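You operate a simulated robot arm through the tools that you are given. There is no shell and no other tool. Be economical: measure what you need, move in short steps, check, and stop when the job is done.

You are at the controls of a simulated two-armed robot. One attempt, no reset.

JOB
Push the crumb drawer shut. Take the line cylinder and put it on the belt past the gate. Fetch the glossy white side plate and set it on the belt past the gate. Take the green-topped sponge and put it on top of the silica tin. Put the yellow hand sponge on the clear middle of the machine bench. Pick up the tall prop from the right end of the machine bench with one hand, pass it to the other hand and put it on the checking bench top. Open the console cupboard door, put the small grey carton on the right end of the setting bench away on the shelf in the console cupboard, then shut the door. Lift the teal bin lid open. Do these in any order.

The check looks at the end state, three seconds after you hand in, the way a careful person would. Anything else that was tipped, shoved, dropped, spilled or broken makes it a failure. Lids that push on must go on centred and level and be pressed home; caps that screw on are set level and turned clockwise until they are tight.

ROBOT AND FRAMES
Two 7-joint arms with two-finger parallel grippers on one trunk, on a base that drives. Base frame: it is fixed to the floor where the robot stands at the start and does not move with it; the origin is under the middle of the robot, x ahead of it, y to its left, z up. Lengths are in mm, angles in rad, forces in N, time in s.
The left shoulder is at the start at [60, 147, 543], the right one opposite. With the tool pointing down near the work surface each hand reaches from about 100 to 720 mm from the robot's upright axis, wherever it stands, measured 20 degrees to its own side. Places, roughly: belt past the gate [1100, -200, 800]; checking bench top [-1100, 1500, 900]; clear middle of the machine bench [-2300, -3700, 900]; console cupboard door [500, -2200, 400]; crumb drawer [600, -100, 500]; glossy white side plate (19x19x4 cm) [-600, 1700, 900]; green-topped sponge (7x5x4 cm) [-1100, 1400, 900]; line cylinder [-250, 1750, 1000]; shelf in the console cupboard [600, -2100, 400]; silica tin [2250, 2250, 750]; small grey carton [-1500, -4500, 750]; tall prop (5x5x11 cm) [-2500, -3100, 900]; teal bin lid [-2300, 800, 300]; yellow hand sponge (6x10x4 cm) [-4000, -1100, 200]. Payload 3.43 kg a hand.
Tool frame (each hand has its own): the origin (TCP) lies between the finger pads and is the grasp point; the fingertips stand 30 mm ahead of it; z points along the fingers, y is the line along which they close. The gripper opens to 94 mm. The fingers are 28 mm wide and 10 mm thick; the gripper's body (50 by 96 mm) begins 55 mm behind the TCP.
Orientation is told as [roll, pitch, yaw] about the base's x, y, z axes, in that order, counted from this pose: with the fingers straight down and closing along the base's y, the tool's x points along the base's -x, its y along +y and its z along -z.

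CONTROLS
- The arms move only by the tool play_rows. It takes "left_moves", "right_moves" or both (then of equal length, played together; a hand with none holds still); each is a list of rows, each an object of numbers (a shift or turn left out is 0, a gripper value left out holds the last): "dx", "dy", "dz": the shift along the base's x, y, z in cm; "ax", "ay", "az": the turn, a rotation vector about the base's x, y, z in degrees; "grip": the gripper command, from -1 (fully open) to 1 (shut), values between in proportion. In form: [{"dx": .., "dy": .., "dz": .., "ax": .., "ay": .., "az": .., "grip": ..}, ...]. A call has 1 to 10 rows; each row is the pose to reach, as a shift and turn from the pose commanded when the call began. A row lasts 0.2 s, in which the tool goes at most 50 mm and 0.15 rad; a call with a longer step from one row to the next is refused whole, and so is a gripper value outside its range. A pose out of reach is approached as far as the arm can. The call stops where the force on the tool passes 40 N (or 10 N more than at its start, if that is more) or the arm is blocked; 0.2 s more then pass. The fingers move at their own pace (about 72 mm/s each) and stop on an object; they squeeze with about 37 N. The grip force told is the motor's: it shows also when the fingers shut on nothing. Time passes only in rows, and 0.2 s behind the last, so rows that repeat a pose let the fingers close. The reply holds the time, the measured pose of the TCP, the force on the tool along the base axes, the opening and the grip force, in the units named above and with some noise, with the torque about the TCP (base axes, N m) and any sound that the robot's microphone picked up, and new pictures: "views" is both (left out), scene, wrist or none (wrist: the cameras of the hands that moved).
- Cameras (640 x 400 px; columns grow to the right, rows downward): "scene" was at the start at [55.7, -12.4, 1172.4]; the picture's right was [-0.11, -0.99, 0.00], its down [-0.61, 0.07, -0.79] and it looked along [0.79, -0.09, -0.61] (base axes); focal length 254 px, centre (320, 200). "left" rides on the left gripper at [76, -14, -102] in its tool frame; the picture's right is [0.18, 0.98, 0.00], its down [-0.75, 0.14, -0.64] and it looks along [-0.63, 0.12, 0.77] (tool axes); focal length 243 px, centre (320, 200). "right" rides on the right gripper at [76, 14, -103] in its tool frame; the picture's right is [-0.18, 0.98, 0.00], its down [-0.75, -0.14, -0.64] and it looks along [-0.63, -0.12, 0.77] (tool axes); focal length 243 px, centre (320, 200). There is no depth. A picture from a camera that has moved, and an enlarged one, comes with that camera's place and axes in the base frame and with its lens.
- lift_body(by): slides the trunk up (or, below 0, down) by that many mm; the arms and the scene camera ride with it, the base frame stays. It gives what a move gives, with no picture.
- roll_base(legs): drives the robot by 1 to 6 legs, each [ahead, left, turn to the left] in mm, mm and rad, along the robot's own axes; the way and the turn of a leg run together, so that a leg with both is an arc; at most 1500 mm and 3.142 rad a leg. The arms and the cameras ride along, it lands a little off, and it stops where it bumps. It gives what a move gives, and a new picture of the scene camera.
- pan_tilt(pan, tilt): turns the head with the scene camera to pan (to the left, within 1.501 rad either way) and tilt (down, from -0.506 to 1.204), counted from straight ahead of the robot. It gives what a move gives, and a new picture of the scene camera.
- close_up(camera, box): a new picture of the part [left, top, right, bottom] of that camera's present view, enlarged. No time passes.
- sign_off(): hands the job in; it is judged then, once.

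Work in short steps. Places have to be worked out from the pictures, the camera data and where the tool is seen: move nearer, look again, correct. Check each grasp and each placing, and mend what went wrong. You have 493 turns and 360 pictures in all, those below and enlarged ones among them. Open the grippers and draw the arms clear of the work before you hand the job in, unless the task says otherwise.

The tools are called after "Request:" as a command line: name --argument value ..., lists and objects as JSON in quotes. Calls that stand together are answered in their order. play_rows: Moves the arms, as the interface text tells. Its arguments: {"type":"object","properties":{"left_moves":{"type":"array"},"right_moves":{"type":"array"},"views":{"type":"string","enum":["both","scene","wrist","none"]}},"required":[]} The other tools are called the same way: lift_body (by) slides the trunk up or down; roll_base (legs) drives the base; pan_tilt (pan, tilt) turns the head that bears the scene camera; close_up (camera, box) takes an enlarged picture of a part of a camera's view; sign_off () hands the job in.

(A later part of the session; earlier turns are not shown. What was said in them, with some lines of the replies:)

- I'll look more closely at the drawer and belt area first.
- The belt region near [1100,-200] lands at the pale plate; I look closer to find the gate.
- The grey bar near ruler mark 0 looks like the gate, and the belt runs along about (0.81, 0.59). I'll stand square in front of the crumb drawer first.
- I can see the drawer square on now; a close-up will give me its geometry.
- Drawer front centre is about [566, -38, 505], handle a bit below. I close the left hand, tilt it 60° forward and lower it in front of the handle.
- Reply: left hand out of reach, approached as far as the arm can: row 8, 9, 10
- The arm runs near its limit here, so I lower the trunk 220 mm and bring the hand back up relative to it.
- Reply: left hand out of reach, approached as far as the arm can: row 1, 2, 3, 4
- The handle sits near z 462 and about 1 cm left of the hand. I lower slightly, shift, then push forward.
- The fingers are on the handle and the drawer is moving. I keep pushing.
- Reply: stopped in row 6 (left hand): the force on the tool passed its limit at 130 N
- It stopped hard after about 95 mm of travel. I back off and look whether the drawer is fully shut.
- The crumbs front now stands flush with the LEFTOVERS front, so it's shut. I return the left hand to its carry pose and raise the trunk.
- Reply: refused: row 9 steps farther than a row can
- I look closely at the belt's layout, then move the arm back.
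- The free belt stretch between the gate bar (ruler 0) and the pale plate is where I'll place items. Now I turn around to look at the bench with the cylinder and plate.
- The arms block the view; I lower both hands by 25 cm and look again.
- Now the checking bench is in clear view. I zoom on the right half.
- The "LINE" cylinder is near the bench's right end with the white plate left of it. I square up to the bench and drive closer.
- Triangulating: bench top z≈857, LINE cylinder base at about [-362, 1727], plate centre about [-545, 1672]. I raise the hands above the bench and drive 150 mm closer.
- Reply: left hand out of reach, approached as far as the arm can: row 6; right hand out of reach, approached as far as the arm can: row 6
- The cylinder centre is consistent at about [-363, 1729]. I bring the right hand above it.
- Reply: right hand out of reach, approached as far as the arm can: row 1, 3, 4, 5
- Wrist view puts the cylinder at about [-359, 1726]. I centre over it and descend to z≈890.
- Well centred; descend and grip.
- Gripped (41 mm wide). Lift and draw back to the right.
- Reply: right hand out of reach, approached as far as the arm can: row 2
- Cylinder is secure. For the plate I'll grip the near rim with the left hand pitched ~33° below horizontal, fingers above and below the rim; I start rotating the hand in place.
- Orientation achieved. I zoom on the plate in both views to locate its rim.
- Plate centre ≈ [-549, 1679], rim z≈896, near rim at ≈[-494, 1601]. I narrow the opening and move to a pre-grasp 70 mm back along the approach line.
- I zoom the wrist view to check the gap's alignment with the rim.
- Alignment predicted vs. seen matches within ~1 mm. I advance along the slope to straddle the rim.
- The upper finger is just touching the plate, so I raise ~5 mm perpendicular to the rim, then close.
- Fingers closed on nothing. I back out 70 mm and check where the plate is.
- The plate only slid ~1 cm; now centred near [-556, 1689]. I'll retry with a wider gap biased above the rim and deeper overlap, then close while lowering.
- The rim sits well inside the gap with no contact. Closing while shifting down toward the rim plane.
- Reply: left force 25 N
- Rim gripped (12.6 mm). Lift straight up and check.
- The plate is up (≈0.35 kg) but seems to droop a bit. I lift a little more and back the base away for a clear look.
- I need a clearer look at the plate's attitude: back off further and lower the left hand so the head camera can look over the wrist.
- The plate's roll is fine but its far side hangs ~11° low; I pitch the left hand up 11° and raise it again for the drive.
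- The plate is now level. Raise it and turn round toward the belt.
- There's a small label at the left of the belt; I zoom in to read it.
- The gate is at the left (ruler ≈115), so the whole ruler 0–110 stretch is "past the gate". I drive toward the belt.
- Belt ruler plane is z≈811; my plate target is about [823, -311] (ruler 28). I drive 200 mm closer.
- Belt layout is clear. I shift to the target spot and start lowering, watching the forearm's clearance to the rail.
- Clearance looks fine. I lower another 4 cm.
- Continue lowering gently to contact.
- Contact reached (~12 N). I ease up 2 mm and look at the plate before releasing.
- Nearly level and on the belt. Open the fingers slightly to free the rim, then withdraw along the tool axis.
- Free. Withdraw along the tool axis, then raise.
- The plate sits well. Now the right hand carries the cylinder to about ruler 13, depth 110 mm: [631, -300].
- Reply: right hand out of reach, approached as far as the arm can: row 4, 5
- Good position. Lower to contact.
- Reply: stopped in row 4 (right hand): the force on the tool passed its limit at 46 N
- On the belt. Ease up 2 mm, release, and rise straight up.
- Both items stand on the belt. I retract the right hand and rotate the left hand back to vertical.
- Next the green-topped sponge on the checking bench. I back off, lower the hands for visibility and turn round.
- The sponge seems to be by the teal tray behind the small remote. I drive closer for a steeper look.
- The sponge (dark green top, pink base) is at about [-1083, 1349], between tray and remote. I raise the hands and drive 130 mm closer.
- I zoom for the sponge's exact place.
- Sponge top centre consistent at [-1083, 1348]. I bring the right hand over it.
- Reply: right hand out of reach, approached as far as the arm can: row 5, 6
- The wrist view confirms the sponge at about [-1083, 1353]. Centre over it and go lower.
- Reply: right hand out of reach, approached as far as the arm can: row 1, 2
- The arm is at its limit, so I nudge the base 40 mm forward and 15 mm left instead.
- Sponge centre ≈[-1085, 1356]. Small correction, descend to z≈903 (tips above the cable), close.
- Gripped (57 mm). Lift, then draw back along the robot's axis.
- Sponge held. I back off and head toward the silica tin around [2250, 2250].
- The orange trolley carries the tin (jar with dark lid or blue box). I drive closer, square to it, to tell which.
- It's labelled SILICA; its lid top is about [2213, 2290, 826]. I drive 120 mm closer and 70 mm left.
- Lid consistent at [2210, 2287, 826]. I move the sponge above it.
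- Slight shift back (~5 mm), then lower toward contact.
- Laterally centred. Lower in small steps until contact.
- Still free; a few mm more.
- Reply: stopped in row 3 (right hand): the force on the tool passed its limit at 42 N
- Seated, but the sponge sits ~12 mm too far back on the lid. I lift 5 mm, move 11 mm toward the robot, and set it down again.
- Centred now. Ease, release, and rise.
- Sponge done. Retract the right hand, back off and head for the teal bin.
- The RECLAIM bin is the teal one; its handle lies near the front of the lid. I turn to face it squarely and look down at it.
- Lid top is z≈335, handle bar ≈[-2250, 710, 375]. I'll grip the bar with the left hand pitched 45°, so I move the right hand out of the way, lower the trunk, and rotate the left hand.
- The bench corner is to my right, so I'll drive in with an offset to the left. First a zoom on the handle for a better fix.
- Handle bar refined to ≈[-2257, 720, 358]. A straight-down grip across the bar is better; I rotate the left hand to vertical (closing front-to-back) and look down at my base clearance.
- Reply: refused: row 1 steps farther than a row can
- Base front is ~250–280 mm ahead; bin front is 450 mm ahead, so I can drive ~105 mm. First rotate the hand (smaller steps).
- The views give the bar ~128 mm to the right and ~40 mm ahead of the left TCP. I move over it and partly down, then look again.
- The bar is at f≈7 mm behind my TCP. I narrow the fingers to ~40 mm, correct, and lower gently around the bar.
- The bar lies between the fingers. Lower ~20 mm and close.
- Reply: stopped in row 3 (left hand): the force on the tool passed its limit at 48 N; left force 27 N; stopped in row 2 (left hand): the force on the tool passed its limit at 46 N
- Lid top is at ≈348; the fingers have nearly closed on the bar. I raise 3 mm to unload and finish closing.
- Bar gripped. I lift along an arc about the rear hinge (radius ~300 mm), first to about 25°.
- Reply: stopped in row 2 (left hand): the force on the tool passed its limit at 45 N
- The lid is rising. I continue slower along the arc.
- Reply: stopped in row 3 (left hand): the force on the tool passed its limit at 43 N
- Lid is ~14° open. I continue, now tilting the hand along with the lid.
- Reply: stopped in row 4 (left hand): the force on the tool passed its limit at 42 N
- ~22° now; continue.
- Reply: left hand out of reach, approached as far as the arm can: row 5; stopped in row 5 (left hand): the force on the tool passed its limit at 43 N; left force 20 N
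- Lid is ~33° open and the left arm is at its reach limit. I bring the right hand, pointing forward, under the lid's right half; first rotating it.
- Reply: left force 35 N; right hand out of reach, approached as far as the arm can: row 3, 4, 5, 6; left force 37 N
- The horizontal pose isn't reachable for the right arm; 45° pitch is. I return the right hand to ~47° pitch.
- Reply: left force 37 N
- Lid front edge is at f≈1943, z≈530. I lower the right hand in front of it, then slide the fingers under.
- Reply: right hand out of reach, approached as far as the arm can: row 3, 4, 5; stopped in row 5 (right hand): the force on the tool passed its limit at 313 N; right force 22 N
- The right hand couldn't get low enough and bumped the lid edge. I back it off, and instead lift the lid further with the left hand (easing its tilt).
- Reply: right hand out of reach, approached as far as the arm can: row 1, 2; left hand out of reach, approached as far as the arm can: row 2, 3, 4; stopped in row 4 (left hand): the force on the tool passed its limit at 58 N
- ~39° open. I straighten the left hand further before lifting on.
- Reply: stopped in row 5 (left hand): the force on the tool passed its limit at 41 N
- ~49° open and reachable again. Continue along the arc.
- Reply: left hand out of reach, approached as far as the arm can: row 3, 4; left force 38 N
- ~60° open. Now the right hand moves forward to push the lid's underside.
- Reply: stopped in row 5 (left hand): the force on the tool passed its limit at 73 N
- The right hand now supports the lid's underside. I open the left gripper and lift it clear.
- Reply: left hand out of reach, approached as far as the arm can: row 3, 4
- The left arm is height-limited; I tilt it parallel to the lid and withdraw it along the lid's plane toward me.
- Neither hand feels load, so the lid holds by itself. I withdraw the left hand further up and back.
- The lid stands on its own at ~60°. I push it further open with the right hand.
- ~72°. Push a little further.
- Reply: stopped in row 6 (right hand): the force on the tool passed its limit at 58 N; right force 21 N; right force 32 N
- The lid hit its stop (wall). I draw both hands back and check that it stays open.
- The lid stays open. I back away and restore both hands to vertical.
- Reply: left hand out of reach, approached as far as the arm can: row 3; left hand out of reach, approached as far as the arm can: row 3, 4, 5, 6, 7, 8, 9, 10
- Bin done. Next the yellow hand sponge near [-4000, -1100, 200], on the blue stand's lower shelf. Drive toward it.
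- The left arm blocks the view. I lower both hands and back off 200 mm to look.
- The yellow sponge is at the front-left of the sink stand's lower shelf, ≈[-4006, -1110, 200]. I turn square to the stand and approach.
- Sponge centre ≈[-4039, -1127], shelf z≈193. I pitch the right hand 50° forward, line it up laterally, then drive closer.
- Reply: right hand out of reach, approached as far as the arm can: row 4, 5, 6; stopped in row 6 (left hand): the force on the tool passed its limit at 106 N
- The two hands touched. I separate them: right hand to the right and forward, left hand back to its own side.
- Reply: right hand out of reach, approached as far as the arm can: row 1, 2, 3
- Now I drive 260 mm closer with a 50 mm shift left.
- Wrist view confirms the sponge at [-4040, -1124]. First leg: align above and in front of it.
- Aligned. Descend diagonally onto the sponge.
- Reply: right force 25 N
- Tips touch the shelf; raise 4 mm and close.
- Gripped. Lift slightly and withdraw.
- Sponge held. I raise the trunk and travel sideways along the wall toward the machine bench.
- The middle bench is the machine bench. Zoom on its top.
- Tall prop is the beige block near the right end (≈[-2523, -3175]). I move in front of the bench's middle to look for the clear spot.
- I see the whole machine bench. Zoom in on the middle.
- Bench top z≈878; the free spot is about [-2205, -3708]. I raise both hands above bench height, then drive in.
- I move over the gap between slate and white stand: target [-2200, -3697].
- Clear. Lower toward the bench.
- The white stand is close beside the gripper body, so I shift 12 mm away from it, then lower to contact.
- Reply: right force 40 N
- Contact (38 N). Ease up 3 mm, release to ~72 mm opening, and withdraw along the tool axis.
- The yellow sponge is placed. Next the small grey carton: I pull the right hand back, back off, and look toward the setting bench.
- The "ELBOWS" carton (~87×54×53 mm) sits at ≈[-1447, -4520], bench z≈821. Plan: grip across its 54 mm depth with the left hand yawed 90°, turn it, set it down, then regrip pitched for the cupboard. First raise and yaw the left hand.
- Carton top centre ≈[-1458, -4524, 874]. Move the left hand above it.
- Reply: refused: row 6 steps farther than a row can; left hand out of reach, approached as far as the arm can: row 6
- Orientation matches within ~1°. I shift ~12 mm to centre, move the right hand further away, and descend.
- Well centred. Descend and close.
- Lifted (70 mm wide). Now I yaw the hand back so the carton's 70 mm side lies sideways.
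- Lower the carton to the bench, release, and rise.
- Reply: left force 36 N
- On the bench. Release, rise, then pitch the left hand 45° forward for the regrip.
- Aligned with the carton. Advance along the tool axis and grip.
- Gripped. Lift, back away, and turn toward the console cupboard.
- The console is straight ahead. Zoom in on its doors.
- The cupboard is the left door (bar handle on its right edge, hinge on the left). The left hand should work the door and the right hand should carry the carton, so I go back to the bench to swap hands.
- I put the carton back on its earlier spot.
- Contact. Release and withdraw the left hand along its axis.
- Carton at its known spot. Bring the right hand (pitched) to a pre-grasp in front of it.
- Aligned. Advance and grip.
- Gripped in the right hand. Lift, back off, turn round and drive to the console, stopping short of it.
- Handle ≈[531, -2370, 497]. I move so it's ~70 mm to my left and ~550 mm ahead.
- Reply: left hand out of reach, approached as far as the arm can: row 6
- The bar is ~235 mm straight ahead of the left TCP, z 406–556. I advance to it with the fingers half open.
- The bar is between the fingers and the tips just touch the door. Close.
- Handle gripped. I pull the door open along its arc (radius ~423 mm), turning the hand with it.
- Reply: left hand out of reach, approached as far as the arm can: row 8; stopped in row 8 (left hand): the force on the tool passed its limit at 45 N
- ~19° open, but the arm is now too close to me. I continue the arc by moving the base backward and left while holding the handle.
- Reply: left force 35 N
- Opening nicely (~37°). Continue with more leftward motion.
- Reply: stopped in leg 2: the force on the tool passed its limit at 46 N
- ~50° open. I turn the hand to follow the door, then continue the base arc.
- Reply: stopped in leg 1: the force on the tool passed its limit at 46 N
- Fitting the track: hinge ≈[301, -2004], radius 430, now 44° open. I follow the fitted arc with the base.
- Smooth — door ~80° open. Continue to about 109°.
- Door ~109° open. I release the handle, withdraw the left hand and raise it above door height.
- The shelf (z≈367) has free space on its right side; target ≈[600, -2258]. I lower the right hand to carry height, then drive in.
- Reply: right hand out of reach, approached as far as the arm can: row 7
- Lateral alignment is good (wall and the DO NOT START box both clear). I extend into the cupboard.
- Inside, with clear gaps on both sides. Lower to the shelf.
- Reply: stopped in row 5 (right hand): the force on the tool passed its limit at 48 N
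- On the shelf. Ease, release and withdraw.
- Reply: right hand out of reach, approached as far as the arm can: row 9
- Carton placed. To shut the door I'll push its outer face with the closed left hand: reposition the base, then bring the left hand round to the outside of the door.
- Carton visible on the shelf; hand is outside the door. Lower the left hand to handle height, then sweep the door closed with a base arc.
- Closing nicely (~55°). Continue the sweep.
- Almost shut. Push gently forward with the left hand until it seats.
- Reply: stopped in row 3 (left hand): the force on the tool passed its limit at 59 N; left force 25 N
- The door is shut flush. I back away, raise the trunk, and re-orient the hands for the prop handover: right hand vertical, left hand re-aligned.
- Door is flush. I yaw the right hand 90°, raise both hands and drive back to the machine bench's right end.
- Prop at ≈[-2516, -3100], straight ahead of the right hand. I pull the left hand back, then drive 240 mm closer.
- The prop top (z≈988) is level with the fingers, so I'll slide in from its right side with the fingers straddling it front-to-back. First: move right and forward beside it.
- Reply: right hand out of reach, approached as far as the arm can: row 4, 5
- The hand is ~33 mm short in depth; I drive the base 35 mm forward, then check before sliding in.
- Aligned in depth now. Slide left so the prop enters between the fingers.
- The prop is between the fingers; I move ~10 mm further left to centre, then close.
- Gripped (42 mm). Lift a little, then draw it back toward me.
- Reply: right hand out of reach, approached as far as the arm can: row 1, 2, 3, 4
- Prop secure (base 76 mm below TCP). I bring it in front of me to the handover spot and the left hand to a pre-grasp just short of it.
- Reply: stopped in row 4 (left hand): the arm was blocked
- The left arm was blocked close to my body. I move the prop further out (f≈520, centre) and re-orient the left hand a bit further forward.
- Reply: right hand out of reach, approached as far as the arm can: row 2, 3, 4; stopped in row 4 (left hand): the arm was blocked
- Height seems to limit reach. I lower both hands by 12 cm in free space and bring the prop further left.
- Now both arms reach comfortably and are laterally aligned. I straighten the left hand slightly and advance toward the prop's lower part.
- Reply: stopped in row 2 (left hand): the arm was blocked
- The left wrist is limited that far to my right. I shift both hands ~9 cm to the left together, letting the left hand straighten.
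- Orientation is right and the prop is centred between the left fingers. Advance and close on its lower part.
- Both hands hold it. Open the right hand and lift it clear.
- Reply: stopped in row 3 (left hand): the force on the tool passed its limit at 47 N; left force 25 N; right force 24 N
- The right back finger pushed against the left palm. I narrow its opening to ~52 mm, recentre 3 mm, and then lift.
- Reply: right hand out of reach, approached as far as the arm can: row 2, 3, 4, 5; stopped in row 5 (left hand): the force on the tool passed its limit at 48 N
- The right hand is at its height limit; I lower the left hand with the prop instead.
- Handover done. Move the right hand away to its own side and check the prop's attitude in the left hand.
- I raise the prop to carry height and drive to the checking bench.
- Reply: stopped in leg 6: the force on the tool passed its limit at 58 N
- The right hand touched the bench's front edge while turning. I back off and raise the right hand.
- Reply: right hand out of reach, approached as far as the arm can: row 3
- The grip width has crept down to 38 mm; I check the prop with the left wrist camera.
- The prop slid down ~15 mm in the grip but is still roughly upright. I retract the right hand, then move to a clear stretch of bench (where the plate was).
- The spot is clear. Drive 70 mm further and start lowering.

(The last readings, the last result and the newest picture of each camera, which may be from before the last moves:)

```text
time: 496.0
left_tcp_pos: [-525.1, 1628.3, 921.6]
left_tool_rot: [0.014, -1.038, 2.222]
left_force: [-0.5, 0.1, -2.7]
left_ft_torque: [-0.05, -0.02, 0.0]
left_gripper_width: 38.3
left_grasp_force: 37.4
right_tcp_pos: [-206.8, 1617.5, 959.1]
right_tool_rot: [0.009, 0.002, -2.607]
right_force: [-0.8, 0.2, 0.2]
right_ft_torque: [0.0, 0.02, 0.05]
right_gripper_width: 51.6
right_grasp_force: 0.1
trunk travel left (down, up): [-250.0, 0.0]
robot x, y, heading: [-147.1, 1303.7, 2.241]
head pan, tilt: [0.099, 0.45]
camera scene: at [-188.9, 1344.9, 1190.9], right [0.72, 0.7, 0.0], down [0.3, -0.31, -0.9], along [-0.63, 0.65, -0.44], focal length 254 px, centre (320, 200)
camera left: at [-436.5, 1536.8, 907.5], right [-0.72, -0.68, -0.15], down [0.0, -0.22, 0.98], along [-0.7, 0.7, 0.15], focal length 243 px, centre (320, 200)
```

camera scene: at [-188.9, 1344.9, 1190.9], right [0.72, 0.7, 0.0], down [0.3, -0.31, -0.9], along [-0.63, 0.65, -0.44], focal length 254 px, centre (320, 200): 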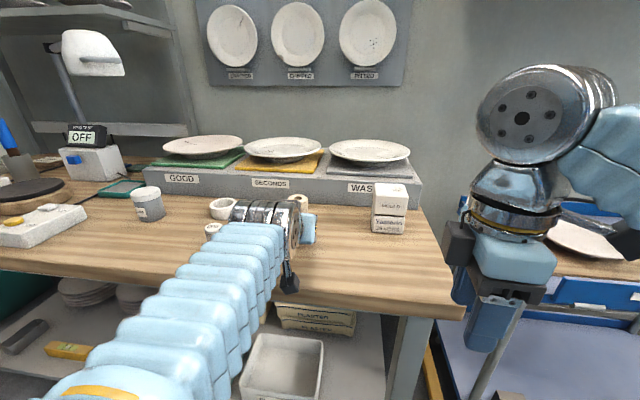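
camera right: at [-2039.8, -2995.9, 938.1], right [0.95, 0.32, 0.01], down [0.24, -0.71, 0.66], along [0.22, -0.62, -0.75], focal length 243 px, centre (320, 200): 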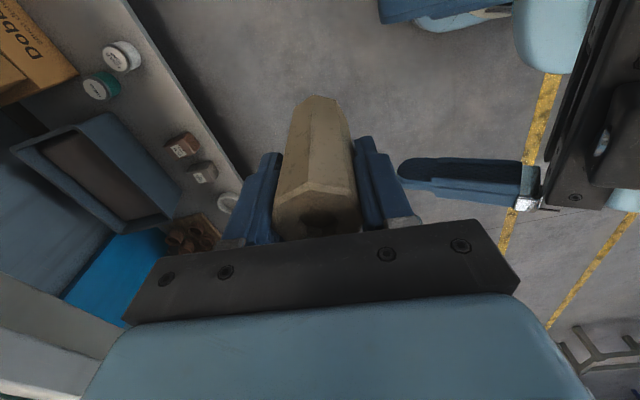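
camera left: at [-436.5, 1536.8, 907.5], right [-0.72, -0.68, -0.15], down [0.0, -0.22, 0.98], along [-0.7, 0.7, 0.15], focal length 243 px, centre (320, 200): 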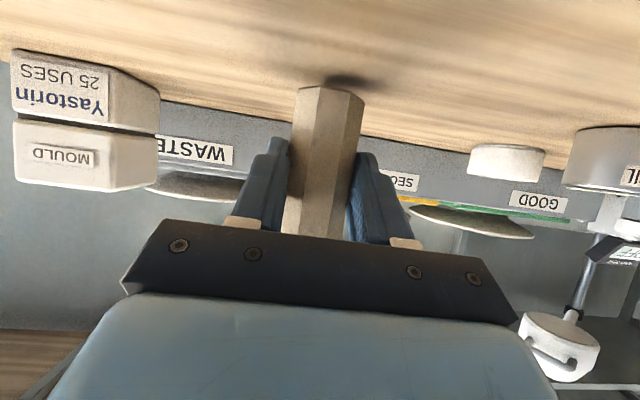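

Nearly down. Lower in small steps to contact.

Request:
play_rows --left_moves '[{"dz": -0.4}, {"dz": -0.8}, {"dz": -1.2}, {"dz": -1.5}, {"dz": -1.8}]' --views "none"

```text
time: 497.2
left_tcp_pos: [-526.9, 1627.3, 905.2]
left_tool_rot: [0.013, -1.043, 2.222]
left_force: [-6.7, 2.3, 28.6]
left_ft_torque: [0.6, 0.16, 0.15]
left_gripper_width: 38.5
left_grasp_force: 36.9
right_tcp_pos: [-205.7, 1616.5, 960.1]
right_tool_rot: [0.008, 0.002, -2.605]
right_force: [0.6, -0.6, 0.5]
right_ft_torque: [0.03, -0.01, -0.02]
right_gripper_width: 51.3
right_grasp_force: 0.0
trunk travel left (down, up): [-250.0, 0.0]
robot x, y, heading: [-144.5, 1305.3, 2.243]
head pan, tilt: [0.099, 0.45]
```

On the bench. Ease and open slowly.

Request:
play_rows --left_moves '[{"dz": 0.2}, {"dz": 0.2, "grip": 0.1}, {"dz": 0.2, "grip": -0.2}, {"dz": 0.2, "grip": -0.6}, {"dz": 0.2, "grip": -1}, {"dz": 0.2, "grip": -1}]' --views "wrist"

```text
time: 498.6
left_tcp_pos: [-525.9, 1627.5, 905.1]
left_tool_rot: [0.014, -1.035, 2.222]
left_force: [0.5, -1.1, 0.7]
left_ft_torque: [-0.04, -0.01, -0.04]
left_gripper_width: 94.1
left_grasp_force: 0.0
right_tcp_pos: [-207.9, 1618.4, 959.2]
right_tool_rot: [0.009, 0.001, -2.605]
right_force: [0.3, -0.6, 0.1]
right_ft_torque: [0.02, 0.0, 0.01]
right_gripper_width: 51.7
right_grasp_force: 0.1
trunk travel left (down, up): [-250.0, 0.0]
robot x, y, heading: [-141.5, 1305.4, 2.242]
head pan, tilt: [0.099, 0.45]
camera left: at [-436.4, 1536.4, 890.7], right [-0.72, -0.68, -0.15], down [0.0, -0.21, 0.98], along [-0.7, 0.7, 0.15], focal length 243 px, centre (320, 200)
```

left: 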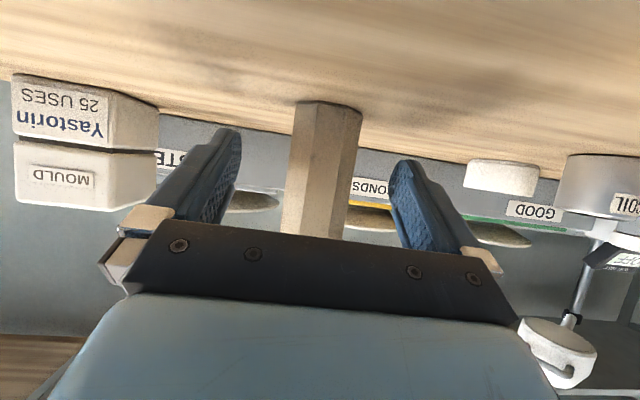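

Prop stands upright. Withdraw the left hand straight back, then up.

Request:
play_rows --left_moves '[{"dx": 1.8, "dy": -2.4, "dz": 0.3}, {"dx": 3.6, "dy": -4.8, "dz": 0.6}, {"dx": 5.5, "dy": -7.2, "dz": 1.5}, {"dx": 7.5, "dy": -10, "dz": 3.5}, {"dx": 9, "dy": -12, "dz": 6}]' --views "none"

Request:
roll_base --legs '[[-300, 0, 0]]'

Request:
close_up --camera "scene" --box '[180, 120, 440, 260]'

```text
time: 500.0
left_tcp_pos: [-460.2, 1501.8, 954.3]
left_tool_rot: [-0.167, -0.969, 2.356]
left_force: [0.6, -0.3, -1.0]
left_ft_torque: [-0.03, -0.02, -0.01]
left_gripper_width: 93.9
left_grasp_force: 0.0
right_tcp_pos: [-207.5, 1617.3, 959.4]
right_tool_rot: [0.01, 0.003, -2.604]
right_force: [-0.2, -1.2, 0.1]
right_ft_torque: [0.06, 0.01, 0.0]
right_gripper_width: 51.5
right_grasp_force: 0.1
trunk travel left (down, up): [-250.0, 0.0]
robot x, y, heading: [-142.5, 1306.5, 2.244]
head pan, tilt: [0.099, 0.45]
stopped in row 5 (left hand): the arm was blocked; the commanded pose is now the measured one
```

```text
time: 502.0
left_tcp_pos: [-273.9, 1268.3, 953.8]
left_tool_rot: [-0.165, -0.969, 2.358]
left_force: [-0.4, 0.6, -0.9]
left_ft_torque: [-0.02, 0.04, -0.02]
left_gripper_width: 94.1
left_grasp_force: 0.0
right_tcp_pos: [-20.8, 1383.0, 959.3]
right_tool_rot: [0.008, 0.001, -2.603]
right_force: [-0.1, 0.0, 0.1]
right_ft_torque: [-0.01, -0.01, -0.01]
right_gripper_width: 51.8
right_grasp_force: 0.0
trunk travel left (down, up): [-250.0, 0.0]
robot x, y, heading: [46.5, 1070.0, 2.247]
head pan, tilt: [0.099, 0.45]
camera scene: at [-2.3, 1110.0, 1190.9], right [0.72, 0.7, 0.0], down [0.3, -0.31, -0.9], along [-0.63, 0.64, -0.44], focal length 254 px, centre (320, 200)
```

scene: 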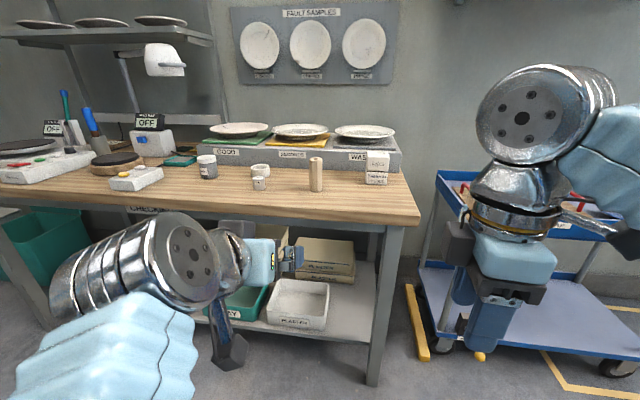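

```text
2.46 times, centred on (310, 190) of scene
camera zoom: at [-2.3, 1110.0, 1190.9], right [0.72, 0.7, 0.0], down [0.3, -0.31, -0.9], along [-0.63, 0.64, -0.44], focal length 626 px, centre (345, 225)
```

zoom: 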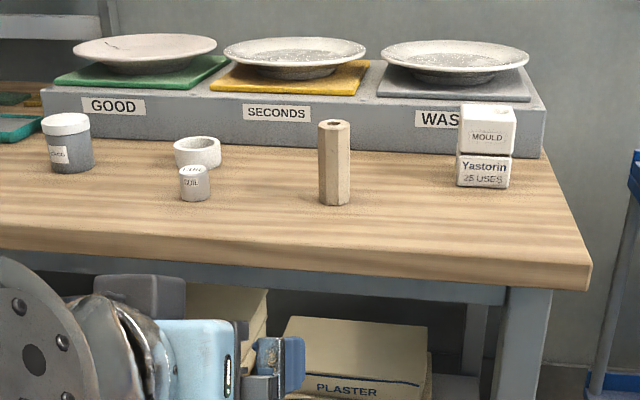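

The prop stands on the bench. A last glance left to confirm the bin lid is still open.

Request:
pan_tilt --pan 1.0 --tilt 0.35

Request:
play_rows --right_moves '[{"grip": -1}, {"grip": -1}]' --views "none"

```text
time: 503.2
left_tcp_pos: [-273.5, 1265.9, 955.1]
left_tool_rot: [-0.165, -0.968, 2.361]
left_force: [-0.5, 0.1, -0.1]
left_ft_torque: [0.01, 0.02, 0.0]
left_gripper_width: 94.3
left_grasp_force: 0.0
right_tcp_pos: [-21.6, 1382.7, 960.5]
right_tool_rot: [0.008, 0.001, -2.602]
right_force: [-0.5, -0.5, 0.3]
right_ft_torque: [-0.02, -0.06, -0.01]
right_gripper_width: 51.8
right_grasp_force: 0.1
trunk travel left (down, up): [-250.0, 0.0]
robot x, y, heading: [46.2, 1070.7, 2.244]
head pan, tilt: [1.0, 0.351]
camera scene: at [-30.7, 1034.6, 1200.1], right [-0.1, 0.99, 0.0], down [0.34, 0.04, -0.94], along [-0.93, -0.1, -0.34], focal length 254 px, centre (320, 200)
```

scene: 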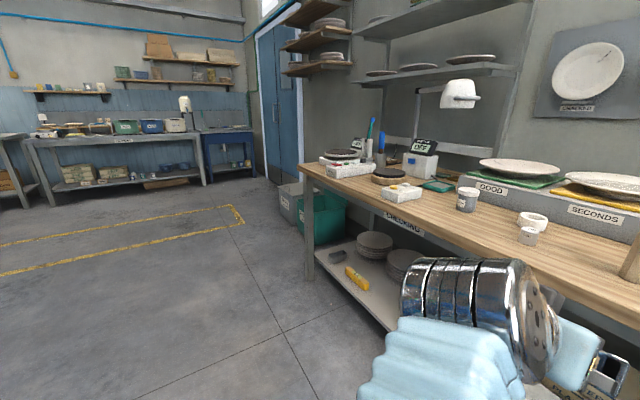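

```text
time: 503.8
left_tcp_pos: [-272.3, 1266.4, 954.9]
left_tool_rot: [-0.165, -0.968, 2.361]
left_force: [0.0, 0.6, -0.1]
left_ft_torque: [0.03, -0.01, -0.01]
left_gripper_width: 94.0
left_grasp_force: 0.1
right_tcp_pos: [-22.5, 1382.7, 959.3]
right_tool_rot: [0.009, 0.002, -2.604]
right_force: [0.3, 0.4, 0.8]
right_ft_torque: [0.02, 0.02, -0.01]
right_gripper_width: 94.2
right_grasp_force: 0.0
trunk travel left (down, up): [-250.0, 0.0]
robot x, y, heading: [40.6, 1069.0, 2.246]
head pan, tilt: [1.0, 0.351]
```

Request:
close_up --camera "scene" --box '[260, 160, 360, 260]'

```text
4.00 times, centred on (310, 210) of scene
camera zoom: at [-30.7, 1034.5, 1200.2], right [-0.1, 0.99, 0.0], down [0.34, 0.04, -0.94], along [-0.93, -0.1, -0.34], focal length 1017 px, centre (360, 160)
```

zoom: 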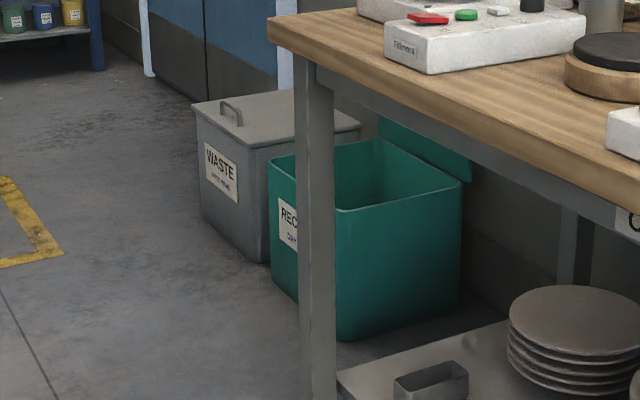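

The bin lid is still standing open, all the items are in place, and both hands are open and clear, so I hand in.

Request:
sign_off

```text
The job is handed in.
```

I finished all eight tasks and handed the job in; the result of the check has not come back.

- **Crumb drawer:** it is pushed shut against its stop, level with the drawer below it.
- **Belt past the gate:** the line cylinder and the white side plate both stand on the free stretch of belt. I took "past the gate" as the stretch after the bar labelled GATE.
- **Silica tin:** the green-topped sponge sits on its lid.
- **Machine bench:** the yellow sponge is in the clear gap in the middle.
- **Tall prop:** I picked it up with the right hand, passed it to the left, and it stands upright on the checking bench.
- **Console cupboard:** the small grey carton is on the middle shelf and the door is pushed shut.
- **Teal bin:** the lid is open nearly upright, and I saw it still open at the end.

A few hard contacts happened along the way:
- **White plate:** it slid about 1 cm on the checking bench before I gripped it properly.
- **Bin lid:** the right hand hit its edge at about 313 N while it was partly open.
- **Hands:** they bumped each other once near the sink stand.
- **Checking bench:** the right hand touched its front edge while I was turning.

I saw no damage or shifted items after these.
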